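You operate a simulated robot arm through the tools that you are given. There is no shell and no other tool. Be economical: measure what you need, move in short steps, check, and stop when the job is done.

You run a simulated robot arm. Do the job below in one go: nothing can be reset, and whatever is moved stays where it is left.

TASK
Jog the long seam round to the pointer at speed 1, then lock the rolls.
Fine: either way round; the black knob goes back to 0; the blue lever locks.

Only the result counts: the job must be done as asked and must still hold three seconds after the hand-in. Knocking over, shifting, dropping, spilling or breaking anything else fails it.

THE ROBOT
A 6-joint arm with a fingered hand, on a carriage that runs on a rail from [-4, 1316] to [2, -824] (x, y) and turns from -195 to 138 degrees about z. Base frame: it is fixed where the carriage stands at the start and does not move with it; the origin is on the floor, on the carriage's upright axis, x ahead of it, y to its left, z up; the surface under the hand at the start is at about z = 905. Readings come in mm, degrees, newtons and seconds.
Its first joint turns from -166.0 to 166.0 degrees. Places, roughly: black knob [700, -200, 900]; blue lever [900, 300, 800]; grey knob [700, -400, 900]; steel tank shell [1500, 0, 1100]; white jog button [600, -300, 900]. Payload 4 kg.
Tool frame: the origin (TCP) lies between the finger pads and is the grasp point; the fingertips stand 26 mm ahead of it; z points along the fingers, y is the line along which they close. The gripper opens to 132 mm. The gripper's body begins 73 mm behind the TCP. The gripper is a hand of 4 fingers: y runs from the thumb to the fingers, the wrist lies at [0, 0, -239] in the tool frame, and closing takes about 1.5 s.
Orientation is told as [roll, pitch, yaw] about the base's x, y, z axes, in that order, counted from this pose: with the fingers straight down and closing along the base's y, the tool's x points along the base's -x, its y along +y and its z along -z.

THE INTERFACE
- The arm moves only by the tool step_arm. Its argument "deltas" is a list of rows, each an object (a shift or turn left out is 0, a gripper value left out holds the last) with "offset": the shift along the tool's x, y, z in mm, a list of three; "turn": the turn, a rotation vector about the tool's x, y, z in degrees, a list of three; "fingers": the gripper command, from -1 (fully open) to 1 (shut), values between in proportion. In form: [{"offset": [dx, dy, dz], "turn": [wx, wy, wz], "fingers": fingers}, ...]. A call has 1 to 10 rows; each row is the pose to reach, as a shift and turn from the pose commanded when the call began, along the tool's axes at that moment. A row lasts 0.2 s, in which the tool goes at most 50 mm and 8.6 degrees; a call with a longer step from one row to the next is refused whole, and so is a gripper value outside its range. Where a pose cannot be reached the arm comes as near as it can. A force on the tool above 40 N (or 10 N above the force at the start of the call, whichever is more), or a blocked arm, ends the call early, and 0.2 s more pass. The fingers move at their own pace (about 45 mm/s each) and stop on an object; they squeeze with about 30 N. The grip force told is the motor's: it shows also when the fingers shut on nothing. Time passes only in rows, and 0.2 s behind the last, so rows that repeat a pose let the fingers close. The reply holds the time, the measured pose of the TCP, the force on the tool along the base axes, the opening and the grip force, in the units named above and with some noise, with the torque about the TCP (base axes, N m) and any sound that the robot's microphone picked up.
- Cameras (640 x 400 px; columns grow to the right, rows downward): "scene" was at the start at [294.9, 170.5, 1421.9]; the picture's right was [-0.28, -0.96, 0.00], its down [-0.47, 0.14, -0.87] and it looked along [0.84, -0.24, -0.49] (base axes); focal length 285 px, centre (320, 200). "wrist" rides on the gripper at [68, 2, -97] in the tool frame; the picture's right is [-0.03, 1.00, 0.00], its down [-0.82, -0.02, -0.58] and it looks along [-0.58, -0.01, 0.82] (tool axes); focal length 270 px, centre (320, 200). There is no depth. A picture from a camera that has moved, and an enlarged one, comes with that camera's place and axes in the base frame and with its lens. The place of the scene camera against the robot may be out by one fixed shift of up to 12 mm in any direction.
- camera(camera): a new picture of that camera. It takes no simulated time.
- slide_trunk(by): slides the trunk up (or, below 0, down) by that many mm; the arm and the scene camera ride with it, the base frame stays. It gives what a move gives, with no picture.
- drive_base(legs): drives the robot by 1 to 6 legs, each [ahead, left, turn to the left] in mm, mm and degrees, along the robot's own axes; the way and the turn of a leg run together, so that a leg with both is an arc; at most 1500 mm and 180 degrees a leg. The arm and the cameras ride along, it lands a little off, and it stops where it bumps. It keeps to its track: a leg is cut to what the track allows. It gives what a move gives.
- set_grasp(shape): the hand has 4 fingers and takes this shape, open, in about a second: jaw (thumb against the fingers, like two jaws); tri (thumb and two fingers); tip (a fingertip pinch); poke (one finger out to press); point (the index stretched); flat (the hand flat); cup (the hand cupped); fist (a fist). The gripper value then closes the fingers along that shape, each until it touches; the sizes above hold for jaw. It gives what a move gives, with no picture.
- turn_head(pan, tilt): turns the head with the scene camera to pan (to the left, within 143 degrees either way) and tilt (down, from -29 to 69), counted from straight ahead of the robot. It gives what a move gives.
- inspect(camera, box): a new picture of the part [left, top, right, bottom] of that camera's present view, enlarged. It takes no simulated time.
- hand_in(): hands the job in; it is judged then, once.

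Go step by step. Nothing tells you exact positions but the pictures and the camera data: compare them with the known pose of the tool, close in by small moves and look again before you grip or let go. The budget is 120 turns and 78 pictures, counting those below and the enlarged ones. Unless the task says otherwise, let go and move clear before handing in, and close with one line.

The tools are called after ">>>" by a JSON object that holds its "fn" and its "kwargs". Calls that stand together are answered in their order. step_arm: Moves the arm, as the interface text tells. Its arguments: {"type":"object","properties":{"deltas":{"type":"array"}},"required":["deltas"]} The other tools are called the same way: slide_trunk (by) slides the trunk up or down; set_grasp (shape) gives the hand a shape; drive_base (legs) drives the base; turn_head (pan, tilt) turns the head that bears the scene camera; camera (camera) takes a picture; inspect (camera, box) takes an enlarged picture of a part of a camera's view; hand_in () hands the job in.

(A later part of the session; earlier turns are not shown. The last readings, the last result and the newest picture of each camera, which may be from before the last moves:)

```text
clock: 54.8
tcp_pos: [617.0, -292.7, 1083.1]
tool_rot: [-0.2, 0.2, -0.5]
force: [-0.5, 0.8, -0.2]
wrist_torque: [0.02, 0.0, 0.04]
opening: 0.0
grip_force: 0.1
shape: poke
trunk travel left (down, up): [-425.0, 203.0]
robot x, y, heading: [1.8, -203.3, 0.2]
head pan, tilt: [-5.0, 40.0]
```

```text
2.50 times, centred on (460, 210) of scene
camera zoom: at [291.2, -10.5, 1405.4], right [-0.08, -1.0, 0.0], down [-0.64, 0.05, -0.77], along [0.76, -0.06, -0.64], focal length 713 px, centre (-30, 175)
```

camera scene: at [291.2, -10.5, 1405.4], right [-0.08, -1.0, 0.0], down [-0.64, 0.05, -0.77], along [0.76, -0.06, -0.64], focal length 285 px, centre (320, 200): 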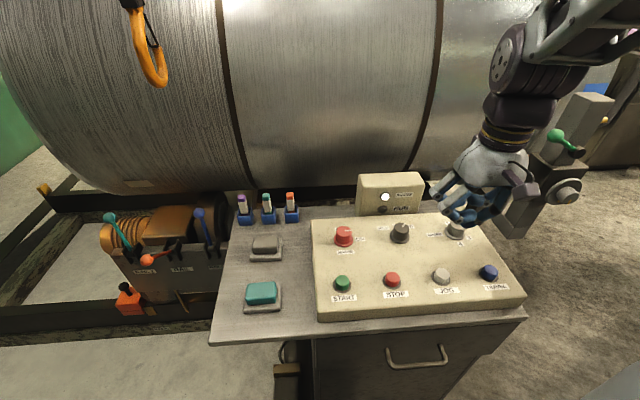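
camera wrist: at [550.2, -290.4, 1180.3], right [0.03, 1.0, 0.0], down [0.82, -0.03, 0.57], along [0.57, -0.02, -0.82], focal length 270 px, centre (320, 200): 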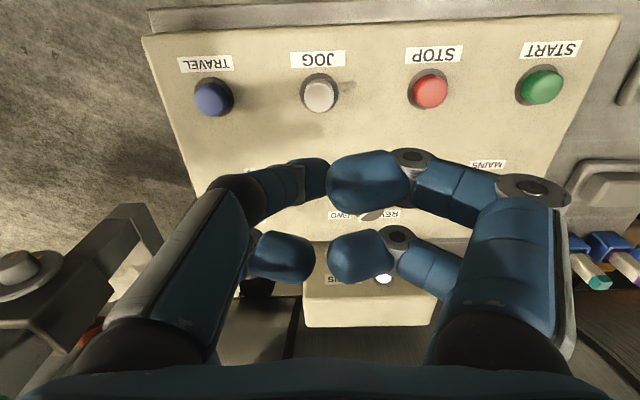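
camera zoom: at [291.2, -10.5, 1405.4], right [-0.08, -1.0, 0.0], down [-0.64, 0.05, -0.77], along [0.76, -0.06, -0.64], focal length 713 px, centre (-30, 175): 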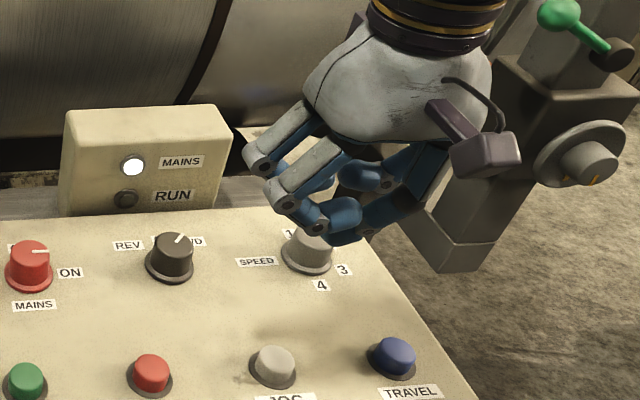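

The black knob is on FWD. The poke shape isn't clearly pointing; I try it fully open.

>>> {"fn": "step_arm", "kwargs": {"deltas": [{"fingers": -1}, {"fingers": -1}, {"fingers": -1}, {"fingers": -1}, {"fingers": -1}]}}

>>> {"fn": "inspect", "kwargs": {"camera": "scene", "box": [370, 130, 550, 290]}}

```text
clock: 56.0
tcp_pos: [617.8, -292.8, 1083.3]
tool_rot: [-0.2, 0.2, -0.5]
force: [-0.1, 0.9, -0.1]
wrist_torque: [0.02, 0.0, 0.0]
opening: 0.3
grip_force: 0.1
shape: poke
trunk travel left (down, up): [-425.0, 203.0]
robot x, y, heading: [2.6, -202.6, 0.6]
head pan, tilt: [-5.0, 40.0]
```

```text
2.50 times, centred on (460, 210) of scene
camera zoom: at [291.2, -10.5, 1405.4], right [-0.08, -1.0, 0.0], down [-0.64, 0.05, -0.77], along [0.76, -0.06, -0.64], focal length 713 px, centre (-30, 175)
```

zoom: 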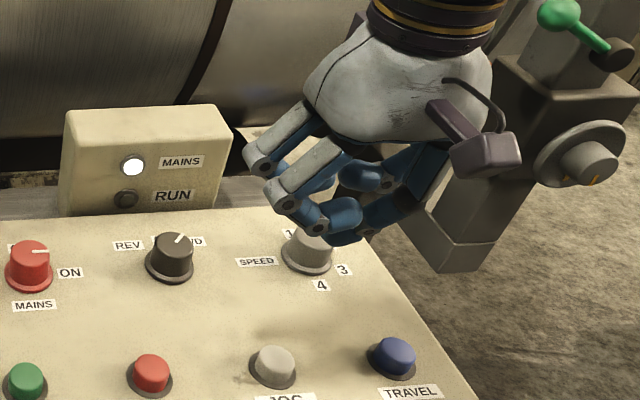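

No change, so this is the poke shape with tips meeting ahead of the TCP. I lower over the jog button and check alignment.

>>> {"fn": "step_arm", "kwargs": {"deltas": [{"offset": [3, 0, 40]}, {"offset": [3, 0, 80]}, {"offset": [3, 0, 115]}]}}

>>> {"fn": "inspect", "kwargs": {"camera": "scene", "box": [370, 180, 530, 310]}}

>>> {"fn": "camera", "kwargs": {"camera": "wrist"}}

```text
clock: 56.8
tcp_pos: [612.0, -292.4, 969.2]
tool_rot: [-0.2, 0.2, -0.4]
force: [-1.0, 0.4, 0.0]
wrist_torque: [0.0, 0.0, 0.0]
opening: 0.0
grip_force: 0.1
shape: poke
trunk travel left (down, up): [-425.0, 203.0]
robot x, y, heading: [2.1, -203.5, 0.4]
head pan, tilt: [-5.0, 40.0]
```

```text
3.08 times, centred on (450, 245) of scene
camera zoom: at [290.8, -10.5, 1405.4], right [-0.08, -1.0, 0.0], down [-0.64, 0.05, -0.77], along [0.76, -0.06, -0.64], focal length 878 px, centre (-80, 62)
```

zoom: 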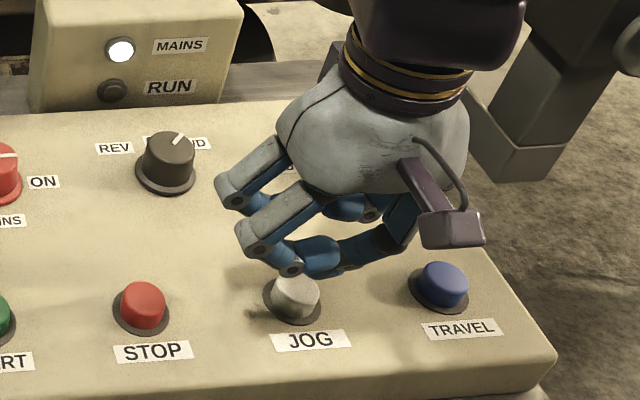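

```text
37 pictures are left
camera wrist: at [544.9, -290.9, 1067.4], right [0.03, 1.0, 0.0], down [0.82, -0.03, 0.57], along [0.57, -0.02, -0.82], focal length 270 px, centre (320, 200)
```

wrist: 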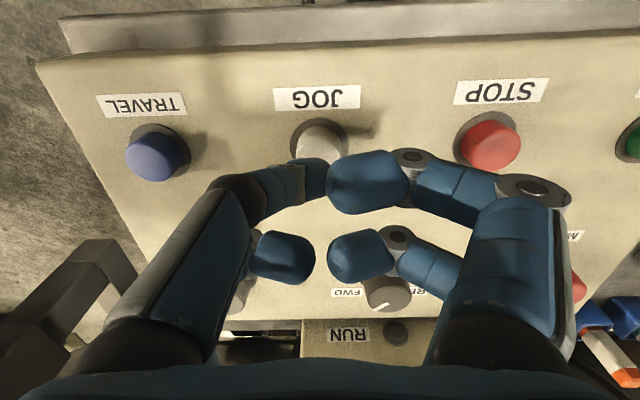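

The poking finger lines up with the jog button. I lower in small steps until contact.

>>> {"fn": "step_arm", "kwargs": {"deltas": [{"offset": [0, 0, 8]}, {"offset": [0, 0, 16]}, {"offset": [0, 0, 22]}, {"offset": [0, 0, 26]}]}}

>>> {"fn": "inspect", "kwargs": {"camera": "scene", "box": [370, 180, 530, 310]}}

```text
clock: 57.8
tcp_pos: [613.7, -293.6, 944.4]
tool_rot: [-0.3, 0.2, -0.5]
force: [-2.8, -2.5, 10.8]
wrist_torque: [-0.09, 0.1, 0.02]
opening: 0.1
grip_force: 0.0
shape: poke
trunk travel left (down, up): [-425.0, 203.0]
robot x, y, heading: [-0.6, -198.5, 0.6]
head pan, tilt: [-5.0, 40.0]
heard: click
```

```text
3.08 times, centred on (450, 245) of scene
camera zoom: at [290.8, -10.6, 1405.6], right [-0.08, -1.0, 0.0], down [-0.64, 0.05, -0.77], along [0.76, -0.06, -0.64], focal length 878 px, centre (-80, 62)
```

zoom: 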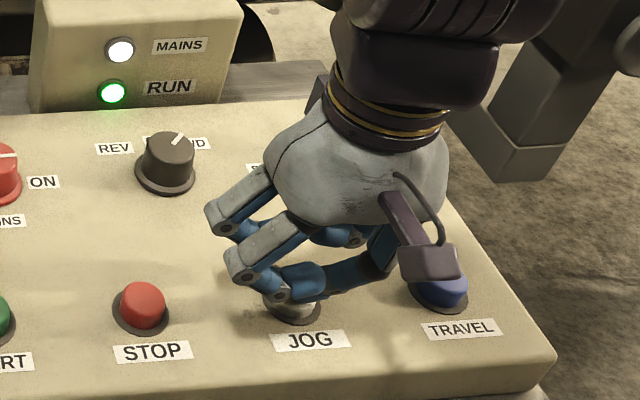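

The button is pressed and RUN is lit. I look up at the shell while it turns.

>>> {"fn": "turn_head", "kwargs": {"pan": -18, "tilt": 18}}

>>> {"fn": "camera", "kwargs": {"camera": "scene"}}

>>> {"fn": "step_arm", "kwargs": {"deltas": [{}, {}, {}, {}, {}, {}, {}, {}, {}, {}]}}

>>> {"fn": "camera", "kwargs": {"camera": "scene"}}

```text
clock: 58.7
tcp_pos: [612.4, -292.5, 943.6]
tool_rot: [-0.2, 0.2, -0.5]
force: [-1.6, -1.5, 12.1]
wrist_torque: [-0.07, 0.07, 0.01]
opening: 0.4
grip_force: 0.0
shape: poke
trunk travel left (down, up): [-425.0, 203.0]
robot x, y, heading: [3.6, -202.0, 0.5]
head pan, tilt: [-18.0, 18.0]
```

```text
35 pictures are left
camera scene: at [295.1, -32.0, 1440.0], right [-0.3, -0.95, 0.0], down [-0.3, 0.09, -0.95], along [0.91, -0.28, -0.31], focal length 285 px, centre (320, 200)
```

scene: 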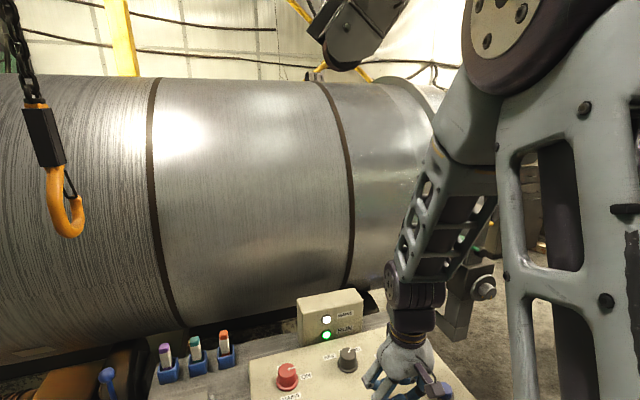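

```text
clock: 60.9
tcp_pos: [613.3, -293.6, 943.8]
tool_rot: [-0.3, 0.2, -0.5]
force: [-0.1, -1.8, 11.9]
wrist_torque: [-0.1, 0.02, -0.02]
opening: 0.1
grip_force: 0.0
shape: poke
trunk travel left (down, up): [-425.0, 203.0]
robot x, y, heading: [1.0, -202.2, 0.5]
head pan, tilt: [-18.0, 18.0]
```

```text
34 pictures are left
camera scene: at [295.1, -32.0, 1440.1], right [-0.3, -0.95, 0.0], down [-0.29, 0.09, -0.95], along [0.91, -0.29, -0.31], focal length 285 px, centre (320, 200)
```

scene: 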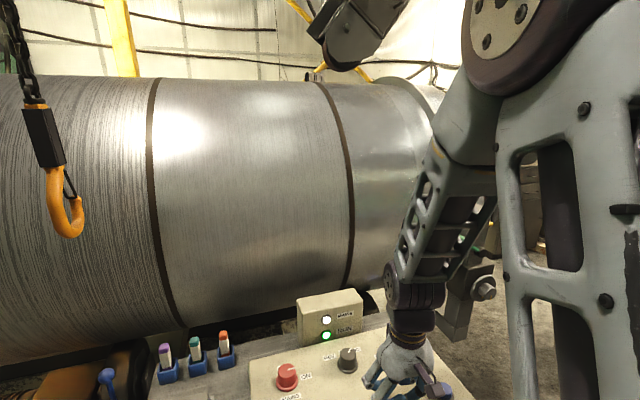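

The shell is jogging but the arm hides its right end. I release the button, move to the right end of the rail and will reach the button from there for a clear view of the pointer.

>>> {"fn": "step_arm", "kwargs": {"deltas": [{"offset": [0, 0, -30]}, {"offset": [0, 0, -70]}, {"offset": [0, 0, -110]}, {"offset": [0, 0, -150]}]}}

>>> {"fn": "drive_base", "kwargs": {"legs": [[0, -615, 0]]}}

>>> {"fn": "turn_head", "kwargs": {"pan": 0, "tilt": 22}}

>>> {"fn": "step_arm", "kwargs": {"deltas": [{"offset": [0, 45, 0]}, {"offset": [0, 90, 0]}, {"offset": [0, 135, 0]}, {"offset": [0, 180, 0]}, {"offset": [0, 225, 0]}, {"offset": [0, 270, 0]}, {"offset": [0, 315, 0]}, {"offset": [0, 360, 0]}, {"offset": [0, 405, 0]}, {"offset": [0, 450, 0]}]}}

>>> {"fn": "camera", "kwargs": {"camera": "scene"}}

```text
clock: 61.9
tcp_pos: [613.2, -292.7, 1093.1]
tool_rot: [-0.2, 0.3, -0.6]
force: [0.8, 0.0, -0.6]
wrist_torque: [0.0, 0.04, 0.0]
opening: 0.0
grip_force: 0.1
shape: poke
trunk travel left (down, up): [-425.0, 203.0]
robot x, y, heading: [1.6, -201.5, 0.6]
head pan, tilt: [-18.0, 18.0]
```

```text
clock: 65.3
tcp_pos: [615.9, -897.8, 1092.9]
tool_rot: [-0.2, 0.1, -0.4]
force: [-0.1, -1.2, 0.0]
wrist_torque: [-0.03, -0.01, -0.01]
opening: 0.2
grip_force: 0.1
shape: poke
trunk travel left (down, up): [-425.0, 203.0]
robot x, y, heading: [1.6, -805.8, 0.7]
head pan, tilt: [-18.0, 18.0]
```

```text
clock: 66.1
tcp_pos: [614.7, -897.7, 1092.7]
tool_rot: [-0.2, 0.2, -0.4]
force: [0.4, 0.0, -1.0]
wrist_torque: [-0.03, 0.02, 0.02]
opening: 0.2
grip_force: 0.1
shape: poke
trunk travel left (down, up): [-425.0, 203.0]
robot x, y, heading: [-1.6, -808.0, 0.8]
head pan, tilt: [0.0, 22.0]
```

```text
clock: 68.3
tcp_pos: [620.5, -447.5, 1090.1]
tool_rot: [-0.2, 0.1, -0.4]
force: [-0.7, -0.6, 0.2]
wrist_torque: [0.05, -0.01, 0.03]
opening: 0.0
grip_force: 0.1
shape: poke
trunk travel left (down, up): [-425.0, 203.0]
robot x, y, heading: [5.9, -810.7, 0.6]
head pan, tilt: [0.0, 22.0]
```

```text
33 pictures are left
camera scene: at [300.3, -610.7, 1433.6], right [0.01, -1.0, 0.0], down [-0.37, 0.0, -0.93], along [0.93, 0.01, -0.37], focal length 285 px, centre (320, 200)
```

scene: 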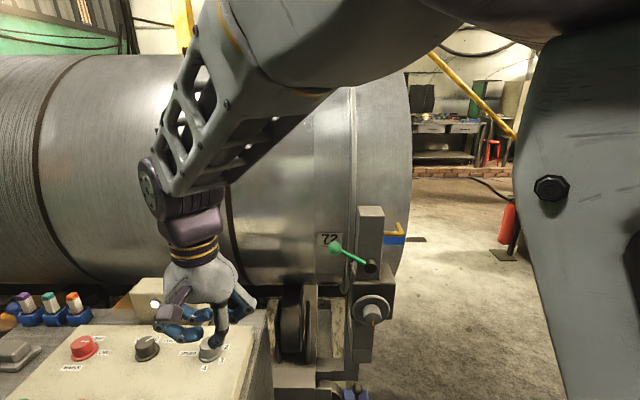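

Clear view of the pointer now. I zoom in on it.

>>> {"fn": "inspect", "kwargs": {"camera": "scene", "box": [300, 60, 440, 330]}}

```text
1.48 times, centred on (370, 195) of scene
camera zoom: at [300.3, -610.7, 1433.6], right [0.01, -1.0, 0.0], down [-0.37, 0.0, -0.93], along [0.93, 0.01, -0.37], focal length 422 px, centre (246, 207)
```

zoom: 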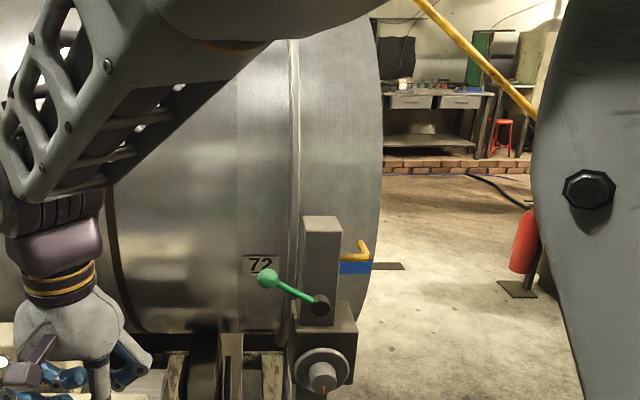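

Now back onto the jog button, from this stand.

>>> {"fn": "step_arm", "kwargs": {"deltas": [{"offset": [3, 45, 0]}, {"offset": [6, 90, 0]}, {"offset": [8, 130, 0]}, {"offset": [8, 154, 20]}, {"offset": [8, 154, 60]}, {"offset": [8, 154, 100]}, {"offset": [8, 154, 125]}]}}

>>> {"fn": "camera", "kwargs": {"camera": "scene"}}

```text
clock: 69.9
tcp_pos: [612.0, -294.6, 965.3]
tool_rot: [-0.2, 0.2, -0.5]
force: [0.6, -0.5, -0.1]
wrist_torque: [0.0, 0.0, 0.01]
opening: 0.0
grip_force: 0.0
shape: poke
trunk travel left (down, up): [-425.0, 203.0]
robot x, y, heading: [2.0, -809.9, 0.8]
head pan, tilt: [0.0, 22.0]
```

```text
31 pictures are left
camera scene: at [300.4, -610.4, 1433.6], right [0.01, -1.0, 0.0], down [-0.37, 0.0, -0.93], along [0.93, 0.01, -0.37], focal length 285 px, centre (320, 200)
```

scene: 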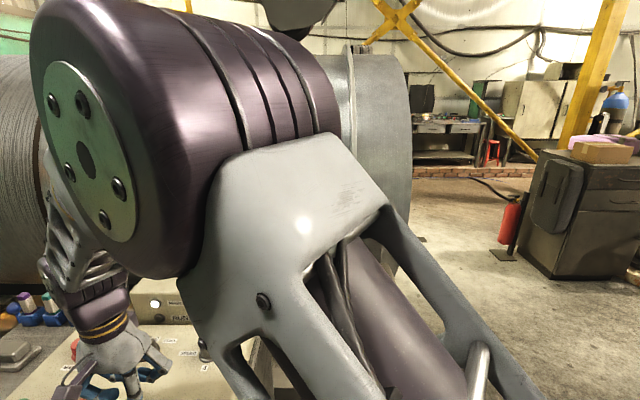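

The elbow blocks the view here; a stand about 120 mm further left should be clear.

>>> {"fn": "step_arm", "kwargs": {"deltas": [{"offset": [0, -20, -40]}, {"offset": [0, -40, -80]}, {"offset": [0, -80, -100]}, {"offset": [0, -120, -100]}]}}

>>> {"fn": "drive_base", "kwargs": {"legs": [[0, 120, 0]]}}

>>> {"fn": "turn_head", "kwargs": {"pan": -15, "tilt": 22}}

>>> {"fn": "camera", "kwargs": {"camera": "scene"}}

```text
clock: 70.9
tcp_pos: [608.6, -412.5, 1064.9]
tool_rot: [-0.2, 0.2, -0.3]
force: [0.7, 0.0, 0.8]
wrist_torque: [-0.01, -0.02, -0.03]
opening: 0.4
grip_force: 0.0
shape: poke
trunk travel left (down, up): [-425.0, 203.0]
robot x, y, heading: [1.4, -808.5, 0.7]
head pan, tilt: [0.0, 22.0]
```

```text
clock: 72.2
tcp_pos: [608.2, -293.2, 1063.5]
tool_rot: [-0.2, 0.3, -0.4]
force: [-0.3, 1.1, 0.4]
wrist_torque: [0.03, -0.02, 0.01]
opening: 0.1
grip_force: 0.0
shape: poke
trunk travel left (down, up): [-425.0, 203.0]
robot x, y, heading: [0.1, -693.0, 0.9]
head pan, tilt: [0.0, 22.0]
```

```text
clock: 72.9
tcp_pos: [608.5, -293.4, 1064.4]
tool_rot: [-0.3, 0.3, -0.3]
force: [-0.4, 0.6, 0.5]
wrist_torque: [0.02, -0.01, 0.01]
opening: 0.0
grip_force: 0.2
shape: poke
trunk travel left (down, up): [-425.0, 203.0]
robot x, y, heading: [1.6, -686.7, 0.6]
head pan, tilt: [-15.0, 22.0]
```

```text
30 pictures are left
camera scene: at [297.4, -515.3, 1433.5], right [-0.25, -0.97, 0.0], down [-0.36, 0.09, -0.93], along [0.9, -0.23, -0.37], focal length 285 px, centre (320, 200)
```

scene: 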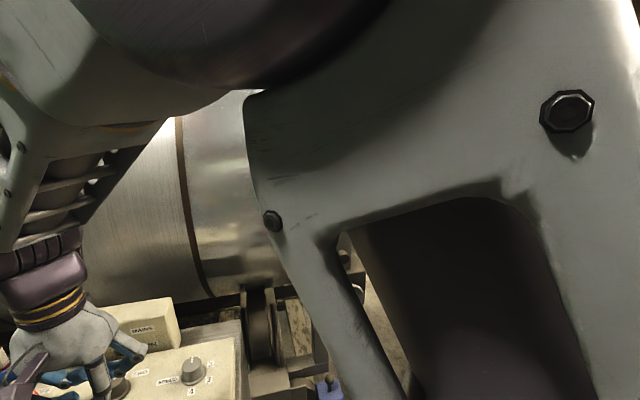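

The arm's upright hides it here. I'll try standing at y=-200 with the carriage turned right, so that the hand works to the left of the sightline to the pointer.

>>> {"fn": "step_arm", "kwargs": {"deltas": [{"offset": [0, 0, -40]}, {"offset": [0, 0, -80]}, {"offset": [0, 0, -125]}]}}

>>> {"fn": "drive_base", "kwargs": {"legs": [[0, 490, 0], [0, 0, -39]]}}

>>> {"fn": "turn_head", "kwargs": {"pan": 0, "tilt": 22}}

>>> {"fn": "camera", "kwargs": {"camera": "scene"}}

```text
clock: 73.7
tcp_pos: [610.1, -293.7, 1192.1]
tool_rot: [-0.3, 0.3, -0.5]
force: [0.3, 1.2, -0.3]
wrist_torque: [0.0, 0.02, 0.06]
opening: 0.0
grip_force: 0.1
shape: poke
trunk travel left (down, up): [-425.0, 203.0]
robot x, y, heading: [5.7, -691.7, 0.8]
head pan, tilt: [-15.0, 22.0]
```

```text
clock: 78.4
tcp_pos: [722.8, -275.3, 1191.7]
tool_rot: [-0.2, 0.2, -39.2]
force: [-0.1, 0.6, -0.4]
wrist_torque: [0.01, -0.01, 0.01]
opening: 0.0
grip_force: 0.1
shape: poke
trunk travel left (down, up): [-425.0, 203.0]
robot x, y, heading: [-3.9, -205.6, -38.2]
head pan, tilt: [-15.0, 22.0]
```

```text
clock: 79.2
tcp_pos: [722.7, -274.7, 1192.5]
tool_rot: [-0.2, 0.2, -39.1]
force: [-0.8, 0.1, 0.9]
wrist_torque: [0.0, 0.02, 0.01]
opening: 0.1
grip_force: 0.0
shape: poke
trunk travel left (down, up): [-425.0, 203.0]
robot x, y, heading: [2.2, -205.1, -38.0]
head pan, tilt: [0.0, 22.0]
```

```text
29 pictures are left
camera scene: at [355.3, -231.9, 1433.5], right [-0.62, -0.79, 0.0], down [-0.29, 0.23, -0.93], along [0.73, -0.57, -0.37], focal length 285 px, centre (320, 200)
```

scene: 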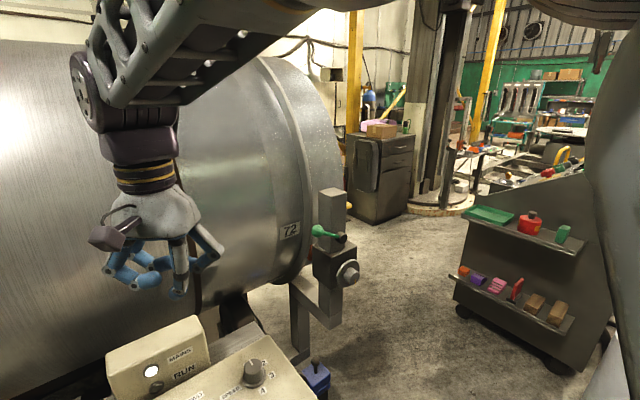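

Good view of the shell's right end and post. I bring the hand back above the jog button, squared up.

>>> {"fn": "step_arm", "kwargs": {"deltas": [{"offset": [15, -17, 30], "turn": [0, 0, -8]}, {"offset": [30, -34, 55], "turn": [0, 0, -16]}, {"offset": [45, -51, 80], "turn": [0, 0, -24]}, {"offset": [60, -68, 105], "turn": [0, 0, -32]}, {"offset": [74, -83, 130], "turn": [0, 0, -39]}, {"offset": [74, -83, 170], "turn": [0, 0, -39]}, {"offset": [74, -83, 210], "turn": [0, 0, -39]}, {"offset": [74, -83, 225], "turn": [0, 0, -39]}]}}

>>> {"fn": "camera", "kwargs": {"camera": "scene"}}

```text
clock: 81.0
tcp_pos: [611.7, -293.2, 967.1]
tool_rot: [0.0, 0.3, -0.1]
force: [-1.0, 0.5, -0.6]
wrist_torque: [0.01, -0.02, -0.01]
opening: 0.0
grip_force: 0.0
shape: poke
trunk travel left (down, up): [-425.0, 203.0]
robot x, y, heading: [-0.1, -204.7, -38.3]
head pan, tilt: [0.0, 22.0]
```

```text
28 pictures are left
camera scene: at [355.1, -231.8, 1433.6], right [-0.62, -0.79, 0.0], down [-0.29, 0.23, -0.93], along [0.73, -0.57, -0.37], focal length 285 px, centre (320, 200)
```

scene: 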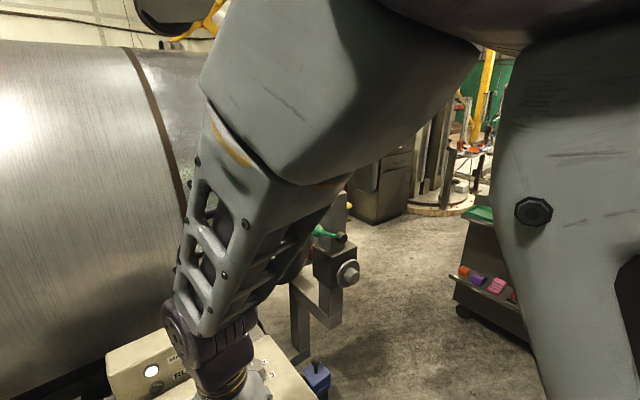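

The middle of the shell is in view, enough to catch the seam as it comes. I press the button and let it run.

>>> {"fn": "step_arm", "kwargs": {"deltas": [{"offset": [0, 0, 8]}, {"offset": [0, 0, 16]}, {"offset": [0, 0, 23]}, {"offset": [0, 0, 23]}, {"offset": [0, 0, 23]}, {"offset": [0, 0, 23]}, {"offset": [0, 0, 23]}, {"offset": [0, 0, 23]}, {"offset": [0, 0, 23]}, {"offset": [0, 0, 23]}]}}

>>> {"fn": "step_arm", "kwargs": {"deltas": [{}, {}, {}, {}, {}, {}, {}, {}, {}, {}]}}

>>> {"fn": "step_arm", "kwargs": {"deltas": [{}, {}, {}, {}, {}, {}, {}, {}, {}, {}]}}

>>> {"fn": "camera", "kwargs": {"camera": "scene"}}

```text
clock: 83.2
tcp_pos: [611.5, -293.2, 943.9]
tool_rot: [0.0, 0.4, -0.1]
force: [0.0, 1.4, 9.0]
wrist_torque: [0.04, 0.0, 0.02]
opening: 0.0
grip_force: 0.0
shape: poke
trunk travel left (down, up): [-425.0, 203.0]
robot x, y, heading: [-1.1, -206.4, -38.2]
head pan, tilt: [0.0, 22.0]
heard: click
```

```text
clock: 85.4
tcp_pos: [610.3, -294.0, 943.4]
tool_rot: [0.0, 0.3, -0.2]
force: [0.7, 2.0, 8.8]
wrist_torque: [0.06, -0.01, 0.01]
opening: 0.0
grip_force: 0.0
shape: poke
trunk travel left (down, up): [-425.0, 203.0]
robot x, y, heading: [1.2, -205.1, -38.3]
head pan, tilt: [0.0, 22.0]
```

```text
clock: 87.6
tcp_pos: [611.8, -293.8, 945.0]
tool_rot: [0.0, 0.3, -0.2]
force: [1.0, 2.0, 8.6]
wrist_torque: [0.06, -0.02, -0.01]
opening: 0.1
grip_force: 0.0
shape: poke
trunk travel left (down, up): [-425.0, 203.0]
robot x, y, heading: [0.0, -206.4, -37.9]
head pan, tilt: [0.0, 22.0]
```

```text
27 pictures are left
camera scene: at [355.1, -231.7, 1433.6], right [-0.62, -0.79, 0.0], down [-0.29, 0.23, -0.93], along [0.73, -0.57, -0.37], focal length 285 px, centre (320, 200)
```

scene: 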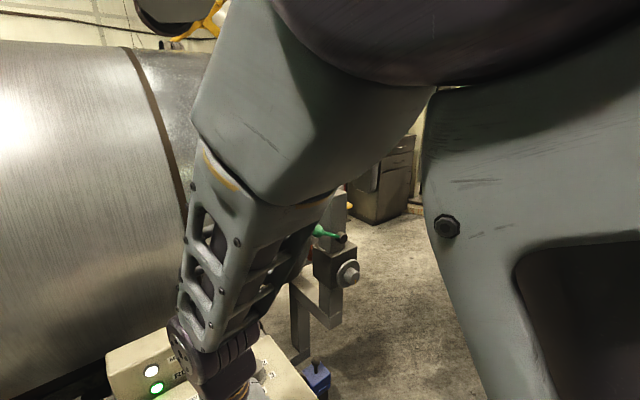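

RUN is lit, no seam yet. I pan the head left for more of the shell and keep jogging.

>>> {"fn": "turn_head", "kwargs": {"pan": 28, "tilt": 15}}

>>> {"fn": "step_arm", "kwargs": {"deltas": [{}, {}, {}, {}, {}, {}, {}, {}, {}, {}]}}

>>> {"fn": "camera", "kwargs": {"camera": "scene"}}

>>> {"fn": "step_arm", "kwargs": {"deltas": [{}, {}, {}, {}, {}, {}, {}, {}, {}, {}]}}

>>> {"fn": "step_arm", "kwargs": {"deltas": [{}, {}, {}, {}, {}, {}, {}, {}, {}, {}]}}

>>> {"fn": "step_arm", "kwargs": {"deltas": [{}, {}, {}, {}, {}, {}, {}, {}, {}, {}]}}

>>> {"fn": "camera", "kwargs": {"camera": "scene"}}

```text
clock: 88.5
tcp_pos: [611.7, -294.4, 944.2]
tool_rot: [0.0, 0.2, -0.1]
force: [1.3, 2.4, 8.7]
wrist_torque: [0.05, -0.02, -0.01]
opening: 0.1
grip_force: 0.0
shape: poke
trunk travel left (down, up): [-425.0, 203.0]
robot x, y, heading: [1.3, -203.8, -38.1]
head pan, tilt: [28.0, 15.0]
```

```text
clock: 90.7
tcp_pos: [610.3, -293.5, 943.4]
tool_rot: [0.0, 0.3, -0.1]
force: [1.3, 2.0, 8.0]
wrist_torque: [0.07, -0.06, -0.04]
opening: 0.0
grip_force: 0.0
shape: poke
trunk travel left (down, up): [-425.0, 203.0]
robot x, y, heading: [1.7, -202.6, -37.9]
head pan, tilt: [28.0, 15.0]
```

```text
26 pictures are left
camera scene: at [374.0, -190.8, 1445.0], right [-0.17, -0.98, 0.0], down [-0.25, 0.05, -0.97], along [0.95, -0.17, -0.26], focal length 285 px, centre (320, 200)
```

scene: 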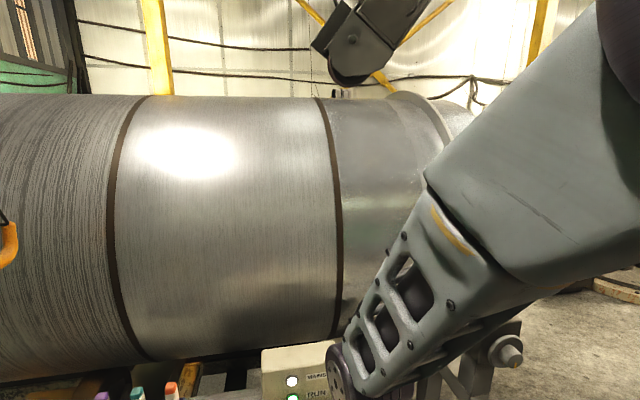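

```text
clock: 92.9
tcp_pos: [611.5, -293.1, 943.7]
tool_rot: [0.0, 0.3, -0.1]
force: [0.2, 0.8, 8.2]
wrist_torque: [0.06, -0.02, 0.0]
opening: 0.0
grip_force: 0.1
shape: poke
trunk travel left (down, up): [-425.0, 203.0]
robot x, y, heading: [2.7, -203.5, -38.2]
head pan, tilt: [28.0, 15.0]
```

```text
clock: 95.1
tcp_pos: [611.4, -293.0, 943.5]
tool_rot: [-0.1, 0.3, -0.2]
force: [1.0, 1.6, 8.2]
wrist_torque: [0.04, -0.02, 0.02]
opening: 0.1
grip_force: 0.0
shape: poke
trunk travel left (down, up): [-425.0, 203.0]
robot x, y, heading: [3.4, -206.4, -38.1]
head pan, tilt: [28.0, 15.0]
```

```text
clock: 97.3
tcp_pos: [610.8, -292.6, 944.4]
tool_rot: [0.1, 0.3, 0.0]
force: [1.6, 1.6, 8.5]
wrist_torque: [0.03, 0.0, -0.05]
opening: 0.1
grip_force: 0.0
shape: poke
trunk travel left (down, up): [-425.0, 203.0]
robot x, y, heading: [3.9, -200.7, -38.3]
head pan, tilt: [28.0, 15.0]
```

```text
25 pictures are left
camera scene: at [374.0, -190.8, 1445.0], right [-0.17, -0.98, 0.0], down [-0.25, 0.05, -0.97], along [0.95, -0.17, -0.26], focal length 285 px, centre (320, 200)
```

scene: 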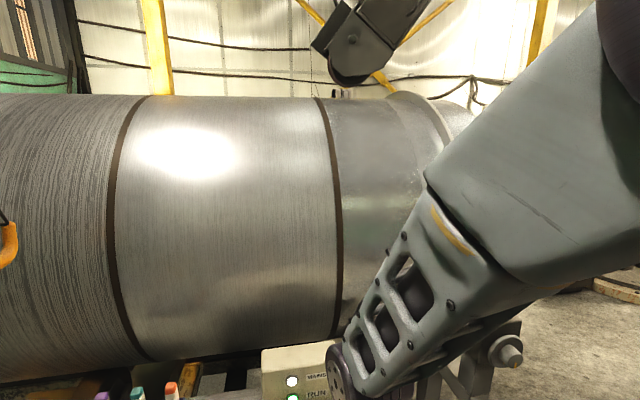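

Still no seam; the view is good, so I keep jogging.

>>> {"fn": "step_arm", "kwargs": {"deltas": [{}, {}, {}, {}, {}, {}, {}, {}, {}, {}]}}

>>> {"fn": "step_arm", "kwargs": {"deltas": [{}, {}, {}, {}, {}, {}, {}, {}, {}, {}]}}

>>> {"fn": "step_arm", "kwargs": {"deltas": [{}, {}, {}, {}, {}, {}, {}, {}, {}, {}]}}

>>> {"fn": "camera", "kwargs": {"camera": "scene"}}

```text
clock: 99.5
tcp_pos: [612.6, -293.2, 944.8]
tool_rot: [0.0, 0.3, -0.1]
force: [0.5, 1.7, 8.3]
wrist_torque: [0.04, 0.0, -0.02]
opening: 0.2
grip_force: 0.2
shape: poke
trunk travel left (down, up): [-425.0, 203.0]
robot x, y, heading: [-1.2, -204.9, -38.4]
head pan, tilt: [28.0, 15.0]
```

```text
clock: 101.7
tcp_pos: [611.3, -293.5, 944.1]
tool_rot: [0.0, 0.3, 0.0]
force: [0.9, 0.8, 8.5]
wrist_torque: [0.03, 0.0, -0.02]
opening: 0.0
grip_force: 0.0
shape: poke
trunk travel left (down, up): [-425.0, 203.0]
robot x, y, heading: [2.8, -203.9, -37.8]
head pan, tilt: [28.0, 15.0]
```

```text
clock: 103.9
tcp_pos: [610.3, -293.8, 943.3]
tool_rot: [0.1, 0.3, -0.1]
force: [2.1, 1.9, 8.3]
wrist_torque: [0.08, -0.02, 0.02]
opening: 0.1
grip_force: 0.0
shape: poke
trunk travel left (down, up): [-425.0, 203.0]
robot x, y, heading: [-0.3, -201.0, -38.2]
head pan, tilt: [28.0, 15.0]
```

```text
24 pictures are left
camera scene: at [374.0, -190.8, 1445.0], right [-0.17, -0.98, 0.0], down [-0.25, 0.05, -0.97], along [0.95, -0.17, -0.26], focal length 285 px, centre (320, 200)
```

scene: 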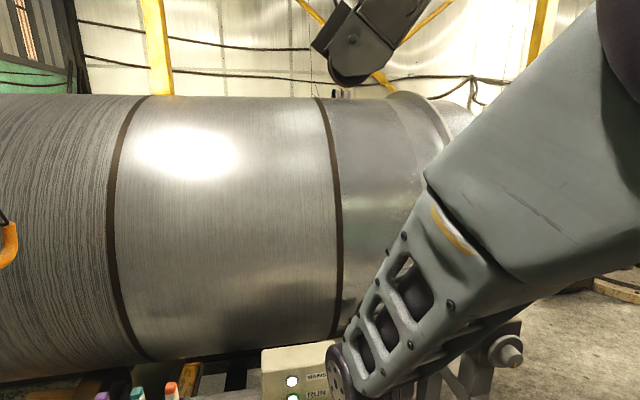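

>>> {"fn": "step_arm", "kwargs": {"deltas": [{}, {}, {}, {}, {}, {}, {}, {}, {}, {}]}}

>>> {"fn": "step_arm", "kwargs": {"deltas": [{}, {}, {}, {}, {}, {}, {}, {}, {}, {}]}}

>>> {"fn": "step_arm", "kwargs": {"deltas": [{}, {}, {}, {}, {}, {}, {}, {}, {}, {}]}}

>>> {"fn": "step_arm", "kwargs": {"deltas": [{}, {}, {}, {}, {}, {}, {}, {}, {}, {}]}}

>>> {"fn": "camera", "kwargs": {"camera": "scene"}}

```text
clock: 106.1
tcp_pos: [610.6, -293.2, 944.5]
tool_rot: [0.0, 0.2, -0.2]
force: [0.3, 1.5, 10.1]
wrist_torque: [0.01, -0.03, -0.01]
opening: 0.0
grip_force: 0.1
shape: poke
trunk travel left (down, up): [-425.0, 203.0]
robot x, y, heading: [5.3, -204.5, -38.0]
head pan, tilt: [28.0, 15.0]
```

```text
clock: 108.3
tcp_pos: [612.0, -294.5, 943.0]
tool_rot: [0.2, 0.3, -0.1]
force: [0.2, 1.1, 8.8]
wrist_torque: [0.07, 0.02, 0.0]
opening: 0.0
grip_force: 0.0
shape: poke
trunk travel left (down, up): [-425.0, 203.0]
robot x, y, heading: [-0.2, -208.2, -38.0]
head pan, tilt: [28.0, 15.0]
```

```text
clock: 110.5
tcp_pos: [611.7, -293.0, 945.6]
tool_rot: [-0.1, 0.4, -0.1]
force: [1.2, 1.9, 10.0]
wrist_torque: [0.02, -0.01, 0.0]
opening: 0.0
grip_force: 0.0
shape: poke
trunk travel left (down, up): [-425.0, 203.0]
robot x, y, heading: [-0.5, -207.4, -38.2]
head pan, tilt: [28.0, 15.0]
```

```text
clock: 112.7
tcp_pos: [611.6, -293.5, 943.7]
tool_rot: [0.1, 0.3, -0.1]
force: [1.3, 1.2, 8.8]
wrist_torque: [0.03, 0.01, -0.05]
opening: 0.0
grip_force: 0.1
shape: poke
trunk travel left (down, up): [-425.0, 203.0]
robot x, y, heading: [2.2, -207.1, -38.2]
head pan, tilt: [28.0, 15.0]
```

```text
23 pictures are left
camera scene: at [374.0, -190.8, 1445.0], right [-0.17, -0.98, 0.0], down [-0.25, 0.05, -0.97], along [0.95, -0.17, -0.26], focal length 285 px, centre (320, 200)
```

scene: 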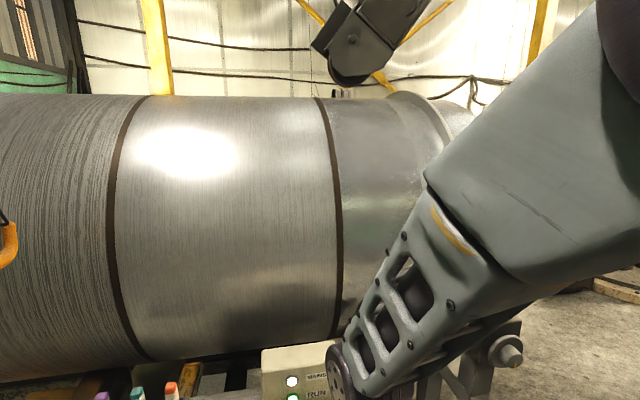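

>>> {"fn": "step_arm", "kwargs": {"deltas": [{}, {}, {}, {}, {}, {}, {}, {}, {}, {}]}}

>>> {"fn": "step_arm", "kwargs": {"deltas": [{}, {}, {}, {}, {}, {}, {}, {}, {}, {}]}}

>>> {"fn": "step_arm", "kwargs": {"deltas": [{}, {}, {}, {}, {}, {}, {}, {}, {}, {}]}}

>>> {"fn": "step_arm", "kwargs": {"deltas": [{}, {}, {}, {}, {}, {}, {}, {}, {}, {}]}}

>>> {"fn": "inspect", "kwargs": {"camera": "scene", "box": [60, 80, 480, 380]}}

```text
clock: 114.9
tcp_pos: [611.7, -293.2, 943.9]
tool_rot: [-0.2, 0.3, -0.1]
force: [0.6, 1.3, 8.2]
wrist_torque: [0.06, -0.01, -0.01]
opening: 0.0
grip_force: 0.0
shape: poke
trunk travel left (down, up): [-425.0, 203.0]
robot x, y, heading: [1.0, -200.6, -38.2]
head pan, tilt: [28.0, 15.0]
```

```text
clock: 117.1
tcp_pos: [612.4, -293.3, 944.2]
tool_rot: [0.0, 0.3, -0.1]
force: [1.0, 0.6, 9.0]
wrist_torque: [0.04, -0.01, 0.01]
opening: 0.0
grip_force: 0.1
shape: poke
trunk travel left (down, up): [-425.0, 203.0]
robot x, y, heading: [-1.1, -204.0, -38.1]
head pan, tilt: [28.0, 15.0]
```

```text
clock: 119.3
tcp_pos: [612.0, -293.1, 944.6]
tool_rot: [0.0, 0.4, -0.1]
force: [0.4, 2.5, 8.2]
wrist_torque: [0.04, -0.01, -0.02]
opening: 0.1
grip_force: 0.0
shape: poke
trunk travel left (down, up): [-425.0, 203.0]
robot x, y, heading: [-0.7, -203.8, -38.1]
head pan, tilt: [28.0, 15.0]
```

```text
clock: 121.5
tcp_pos: [610.3, -293.6, 943.4]
tool_rot: [0.0, 0.3, -0.2]
force: [0.6, 1.1, 8.0]
wrist_torque: [0.03, -0.01, -0.02]
opening: 0.1
grip_force: 0.0
shape: poke
trunk travel left (down, up): [-425.0, 203.0]
robot x, y, heading: [-0.9, -208.3, -38.2]
head pan, tilt: [28.0, 15.0]
```

```text
1.33 times, centred on (270, 230) of scene
camera zoom: at [374.0, -190.8, 1445.0], right [-0.17, -0.98, 0.0], down [-0.25, 0.05, -0.97], along [0.95, -0.17, -0.26], focal length 380 px, centre (387, 160)
```

zoom: 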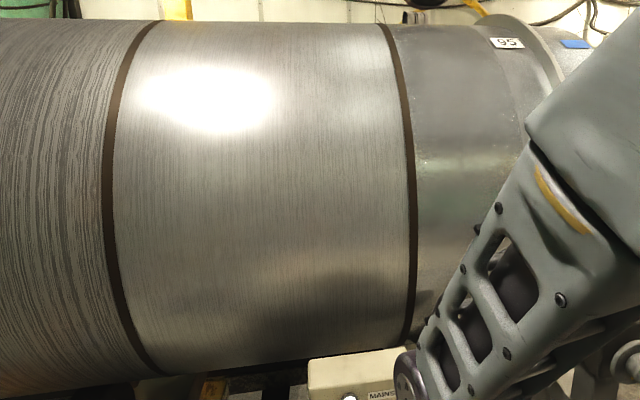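

New tags come over the top ("95" and a blue tape). I keep jogging.

>>> {"fn": "step_arm", "kwargs": {"deltas": [{}, {}, {}, {}, {}, {}, {}, {}, {}, {}]}}

>>> {"fn": "step_arm", "kwargs": {"deltas": [{}, {}, {}, {}, {}, {}, {}, {}, {}, {}]}}

>>> {"fn": "step_arm", "kwargs": {"deltas": [{}, {}, {}, {}, {}, {}, {}, {}, {}, {}]}}

>>> {"fn": "inspect", "kwargs": {"camera": "scene", "box": [60, 80, 480, 380]}}

```text
clock: 123.7
tcp_pos: [610.9, -292.8, 945.2]
tool_rot: [0.1, 0.4, -0.1]
force: [1.0, 1.8, 8.4]
wrist_torque: [0.06, -0.02, 0.0]
opening: 0.0
grip_force: 0.1
shape: poke
trunk travel left (down, up): [-425.0, 203.0]
robot x, y, heading: [3.0, -204.9, -38.2]
head pan, tilt: [28.0, 15.0]
```

```text
clock: 125.9
tcp_pos: [610.2, -293.3, 943.1]
tool_rot: [-0.1, 0.4, -0.2]
force: [1.0, 1.8, 9.0]
wrist_torque: [0.09, -0.02, 0.03]
opening: 0.0
grip_force: 0.0
shape: poke
trunk travel left (down, up): [-425.0, 203.0]
robot x, y, heading: [-0.6, -204.8, -37.9]
head pan, tilt: [28.0, 15.0]
```

```text
clock: 128.1
tcp_pos: [609.9, -293.6, 945.5]
tool_rot: [0.0, 0.5, -0.1]
force: [0.7, 1.5, 9.3]
wrist_torque: [0.06, -0.01, 0.0]
opening: 0.0
grip_force: 0.1
shape: poke
trunk travel left (down, up): [-425.0, 203.0]
robot x, y, heading: [1.7, -201.5, -38.2]
head pan, tilt: [28.0, 15.0]
```

```text
1.33 times, centred on (270, 230) of scene
camera zoom: at [374.0, -190.8, 1445.0], right [-0.17, -0.98, 0.0], down [-0.25, 0.05, -0.97], along [0.95, -0.17, -0.26], focal length 380 px, centre (387, 160)
```

zoom: 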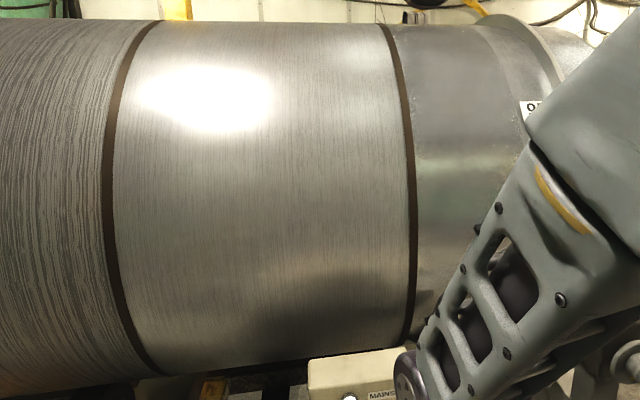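

>>> {"fn": "step_arm", "kwargs": {"deltas": [{}, {}, {}, {}, {}, {}, {}, {}, {}, {}]}}

>>> {"fn": "step_arm", "kwargs": {"deltas": [{}, {}, {}, {}, {}, {}, {}, {}, {}, {}]}}

>>> {"fn": "step_arm", "kwargs": {"deltas": [{}, {}, {}, {}, {}, {}, {}, {}, {}, {}]}}

>>> {"fn": "step_arm", "kwargs": {"deltas": [{}, {}, {}, {}, {}, {}, {}, {}, {}, {}]}}

>>> {"fn": "inspect", "kwargs": {"camera": "scene", "box": [60, 80, 480, 380]}}

```text
clock: 130.3
tcp_pos: [610.4, -292.9, 944.6]
tool_rot: [-0.1, 0.2, 0.0]
force: [0.7, 0.8, 7.7]
wrist_torque: [0.03, 0.02, 0.0]
opening: 0.1
grip_force: 0.1
shape: poke
trunk travel left (down, up): [-425.0, 203.0]
robot x, y, heading: [3.2, -204.5, -38.3]
head pan, tilt: [28.0, 15.0]
```

```text
clock: 132.5
tcp_pos: [611.8, -293.8, 944.1]
tool_rot: [0.0, 0.2, -0.1]
force: [1.1, 1.9, 8.1]
wrist_torque: [0.07, 0.0, 0.0]
opening: 0.1
grip_force: 0.0
shape: poke
trunk travel left (down, up): [-425.0, 203.0]
robot x, y, heading: [1.7, -199.5, -38.3]
head pan, tilt: [28.0, 15.0]
```

```text
clock: 134.7
tcp_pos: [611.1, -293.0, 944.0]
tool_rot: [0.0, 0.3, 0.0]
force: [0.9, 1.2, 7.1]
wrist_torque: [0.05, 0.02, -0.01]
opening: 0.1
grip_force: 0.0
shape: poke
trunk travel left (down, up): [-425.0, 203.0]
robot x, y, heading: [1.6, -202.2, -37.9]
head pan, tilt: [28.0, 15.0]
```

```text
clock: 136.9
tcp_pos: [611.3, -293.8, 943.9]
tool_rot: [0.0, 0.4, -0.1]
force: [1.3, 1.4, 8.2]
wrist_torque: [0.07, -0.01, 0.0]
opening: 0.2
grip_force: 0.0
shape: poke
trunk travel left (down, up): [-425.0, 203.0]
robot x, y, heading: [2.0, -202.7, -38.0]
head pan, tilt: [28.0, 15.0]
```

```text
1.33 times, centred on (270, 230) of scene
camera zoom: at [374.0, -190.8, 1445.0], right [-0.17, -0.98, 0.0], down [-0.25, 0.05, -0.97], along [0.95, -0.17, -0.26], focal length 380 px, centre (387, 160)
```

zoom: 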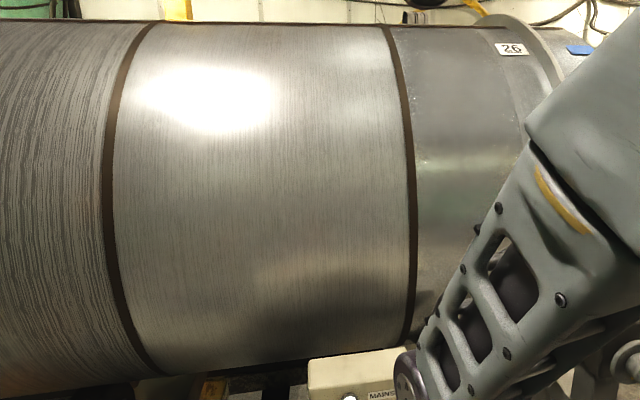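

>>> {"fn": "step_arm", "kwargs": {"deltas": [{}, {}, {}, {}, {}, {}, {}, {}, {}, {}]}}

>>> {"fn": "step_arm", "kwargs": {"deltas": [{}, {}, {}, {}, {}, {}, {}, {}, {}, {}]}}

>>> {"fn": "step_arm", "kwargs": {"deltas": [{}, {}, {}, {}, {}, {}, {}, {}, {}, {}]}}

>>> {"fn": "step_arm", "kwargs": {"deltas": [{}, {}, {}, {}, {}, {}, {}, {}, {}, {}]}}

>>> {"fn": "inspect", "kwargs": {"camera": "scene", "box": [60, 80, 480, 380]}}

```text
clock: 139.1
tcp_pos: [611.8, -293.6, 944.6]
tool_rot: [0.0, 0.2, -0.1]
force: [1.4, 1.6, 8.4]
wrist_torque: [0.07, -0.06, 0.01]
opening: 0.2
grip_force: 0.1
shape: poke
trunk travel left (down, up): [-425.0, 203.0]
robot x, y, heading: [-2.6, -209.7, -38.1]
head pan, tilt: [28.0, 15.0]
```

```text
clock: 141.3
tcp_pos: [610.1, -293.3, 945.4]
tool_rot: [-0.1, 0.3, -0.1]
force: [0.7, 1.8, 8.6]
wrist_torque: [0.07, 0.0, 0.0]
opening: 0.1
grip_force: 0.0
shape: poke
trunk travel left (down, up): [-425.0, 203.0]
robot x, y, heading: [5.3, -202.5, -38.0]
head pan, tilt: [28.0, 15.0]
```

```text
clock: 143.5
tcp_pos: [611.2, -293.0, 944.5]
tool_rot: [0.0, 0.2, -0.1]
force: [1.3, 1.9, 8.7]
wrist_torque: [0.02, -0.03, -0.02]
opening: 0.0
grip_force: 0.0
shape: poke
trunk travel left (down, up): [-425.0, 203.0]
robot x, y, heading: [-0.7, -204.1, -38.0]
head pan, tilt: [28.0, 15.0]
```

```text
clock: 145.7
tcp_pos: [611.6, -292.9, 944.8]
tool_rot: [0.0, 0.3, -0.2]
force: [0.7, 0.9, 7.6]
wrist_torque: [0.07, -0.01, 0.01]
opening: 0.0
grip_force: 0.0
shape: poke
trunk travel left (down, up): [-425.0, 203.0]
robot x, y, heading: [0.2, -207.9, -37.9]
head pan, tilt: [28.0, 15.0]
```

```text
1.33 times, centred on (270, 230) of scene
camera zoom: at [374.0, -190.8, 1445.0], right [-0.17, -0.98, 0.0], down [-0.25, 0.05, -0.97], along [0.95, -0.17, -0.26], focal length 380 px, centre (387, 160)
```

zoom: 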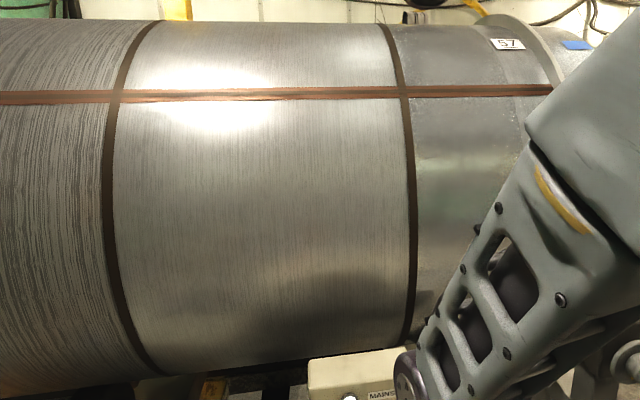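

The long seam (brown, running along the shell) has appeared, about 40° above pointer level. I jog on about 6.6 s to calibrate the rate.

>>> {"fn": "step_arm", "kwargs": {"deltas": [{}, {}, {}, {}, {}, {}, {}, {}, {}, {}]}}

>>> {"fn": "step_arm", "kwargs": {"deltas": [{}, {}, {}, {}, {}, {}, {}, {}, {}, {}]}}

>>> {"fn": "inspect", "kwargs": {"camera": "scene", "box": [60, 80, 480, 380]}}

```text
clock: 147.9
tcp_pos: [611.7, -293.5, 945.1]
tool_rot: [0.1, 0.3, 0.0]
force: [1.5, 1.2, 9.0]
wrist_torque: [0.02, -0.03, 0.0]
opening: 0.0
grip_force: 0.0
shape: poke
trunk travel left (down, up): [-425.0, 203.0]
robot x, y, heading: [0.4, -207.8, -38.1]
head pan, tilt: [28.0, 15.0]
```

```text
clock: 150.1
tcp_pos: [610.9, -291.9, 944.5]
tool_rot: [0.0, 0.3, -0.1]
force: [0.4, 1.5, 8.9]
wrist_torque: [0.04, 0.01, -0.01]
opening: 0.0
grip_force: 0.0
shape: poke
trunk travel left (down, up): [-425.0, 203.0]
robot x, y, heading: [-1.7, -204.6, -38.2]
head pan, tilt: [28.0, 15.0]
```

```text
1.33 times, centred on (270, 230) of scene
camera zoom: at [374.0, -190.8, 1445.0], right [-0.17, -0.98, 0.0], down [-0.25, 0.05, -0.97], along [0.95, -0.17, -0.26], focal length 380 px, centre (387, 160)
```

zoom: 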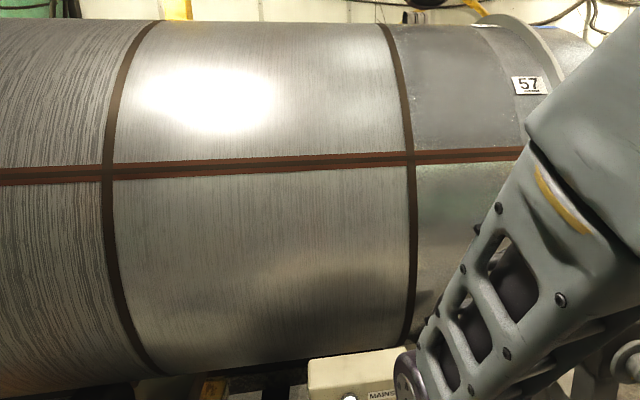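

Rate about 4°/s; about 23° left. I jog 3.6 s more and look.

>>> {"fn": "step_arm", "kwargs": {"deltas": [{}, {}, {}, {}, {}, {}, {}, {}, {}, {}]}}

>>> {"fn": "step_arm", "kwargs": {"deltas": [{}, {}, {}, {}, {}, {}]}}

>>> {"fn": "inspect", "kwargs": {"camera": "scene", "box": [60, 80, 480, 380]}}

```text
clock: 152.3
tcp_pos: [611.7, -293.1, 943.2]
tool_rot: [0.0, 0.3, -0.1]
force: [0.7, 1.2, 8.8]
wrist_torque: [0.04, -0.01, -0.01]
opening: 0.2
grip_force: 0.1
shape: poke
trunk travel left (down, up): [-425.0, 203.0]
robot x, y, heading: [-0.3, -203.3, -38.2]
head pan, tilt: [28.0, 15.0]
```

```text
clock: 153.7
tcp_pos: [612.1, -293.8, 943.8]
tool_rot: [0.0, 0.3, -0.1]
force: [0.0, 1.1, 9.2]
wrist_torque: [0.03, -0.02, 0.03]
opening: 0.0
grip_force: 0.0
shape: poke
trunk travel left (down, up): [-425.0, 203.0]
robot x, y, heading: [0.6, -198.7, -38.1]
head pan, tilt: [28.0, 15.0]
```

```text
1.33 times, centred on (270, 230) of scene
camera zoom: at [374.0, -190.8, 1445.0], right [-0.17, -0.98, 0.0], down [-0.25, 0.05, -0.97], along [0.95, -0.17, -0.26], focal length 380 px, centre (387, 160)
```

zoom: 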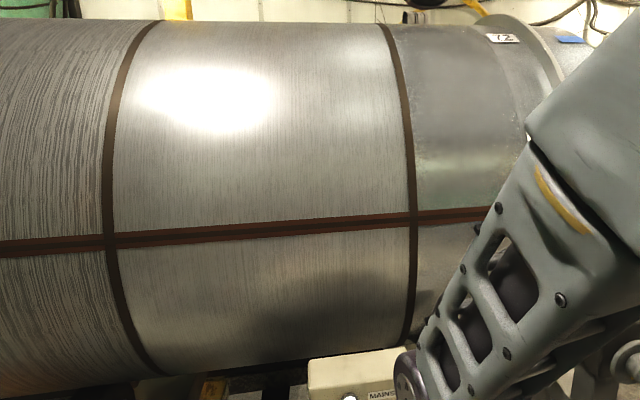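

About 9° left by estimate. One more second, then release and check at the pointer from the clear stand.

>>> {"fn": "step_arm", "kwargs": {"deltas": [{}, {}, {}, {"offset": [0, 0, -20]}, {"offset": [0, 0, -60]}, {"offset": [0, 0, -100]}, {"offset": [0, 0, -140]}, {"offset": [0, 0, -180]}, {"offset": [0, 0, -220]}]}}

>>> {"fn": "camera", "kwargs": {"camera": "scene"}}

```text
clock: 155.7
tcp_pos: [612.8, -293.5, 1165.5]
tool_rot: [0.0, 0.4, -0.1]
force: [-0.6, -0.4, -0.5]
wrist_torque: [0.0, 0.04, 0.01]
opening: 0.1
grip_force: 0.2
shape: poke
trunk travel left (down, up): [-425.0, 203.0]
robot x, y, heading: [1.3, -206.6, -38.1]
head pan, tilt: [28.0, 15.0]
```

```text
16 pictures are left
camera scene: at [374.5, -190.9, 1444.8], right [-0.17, -0.98, 0.0], down [-0.26, 0.05, -0.97], along [0.95, -0.17, -0.26], focal length 285 px, centre (320, 200)
```

scene: 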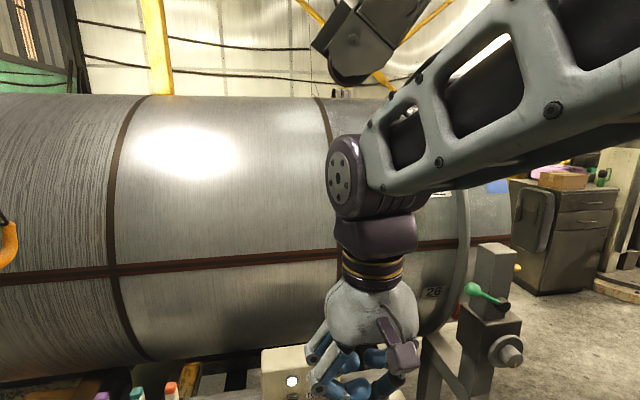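

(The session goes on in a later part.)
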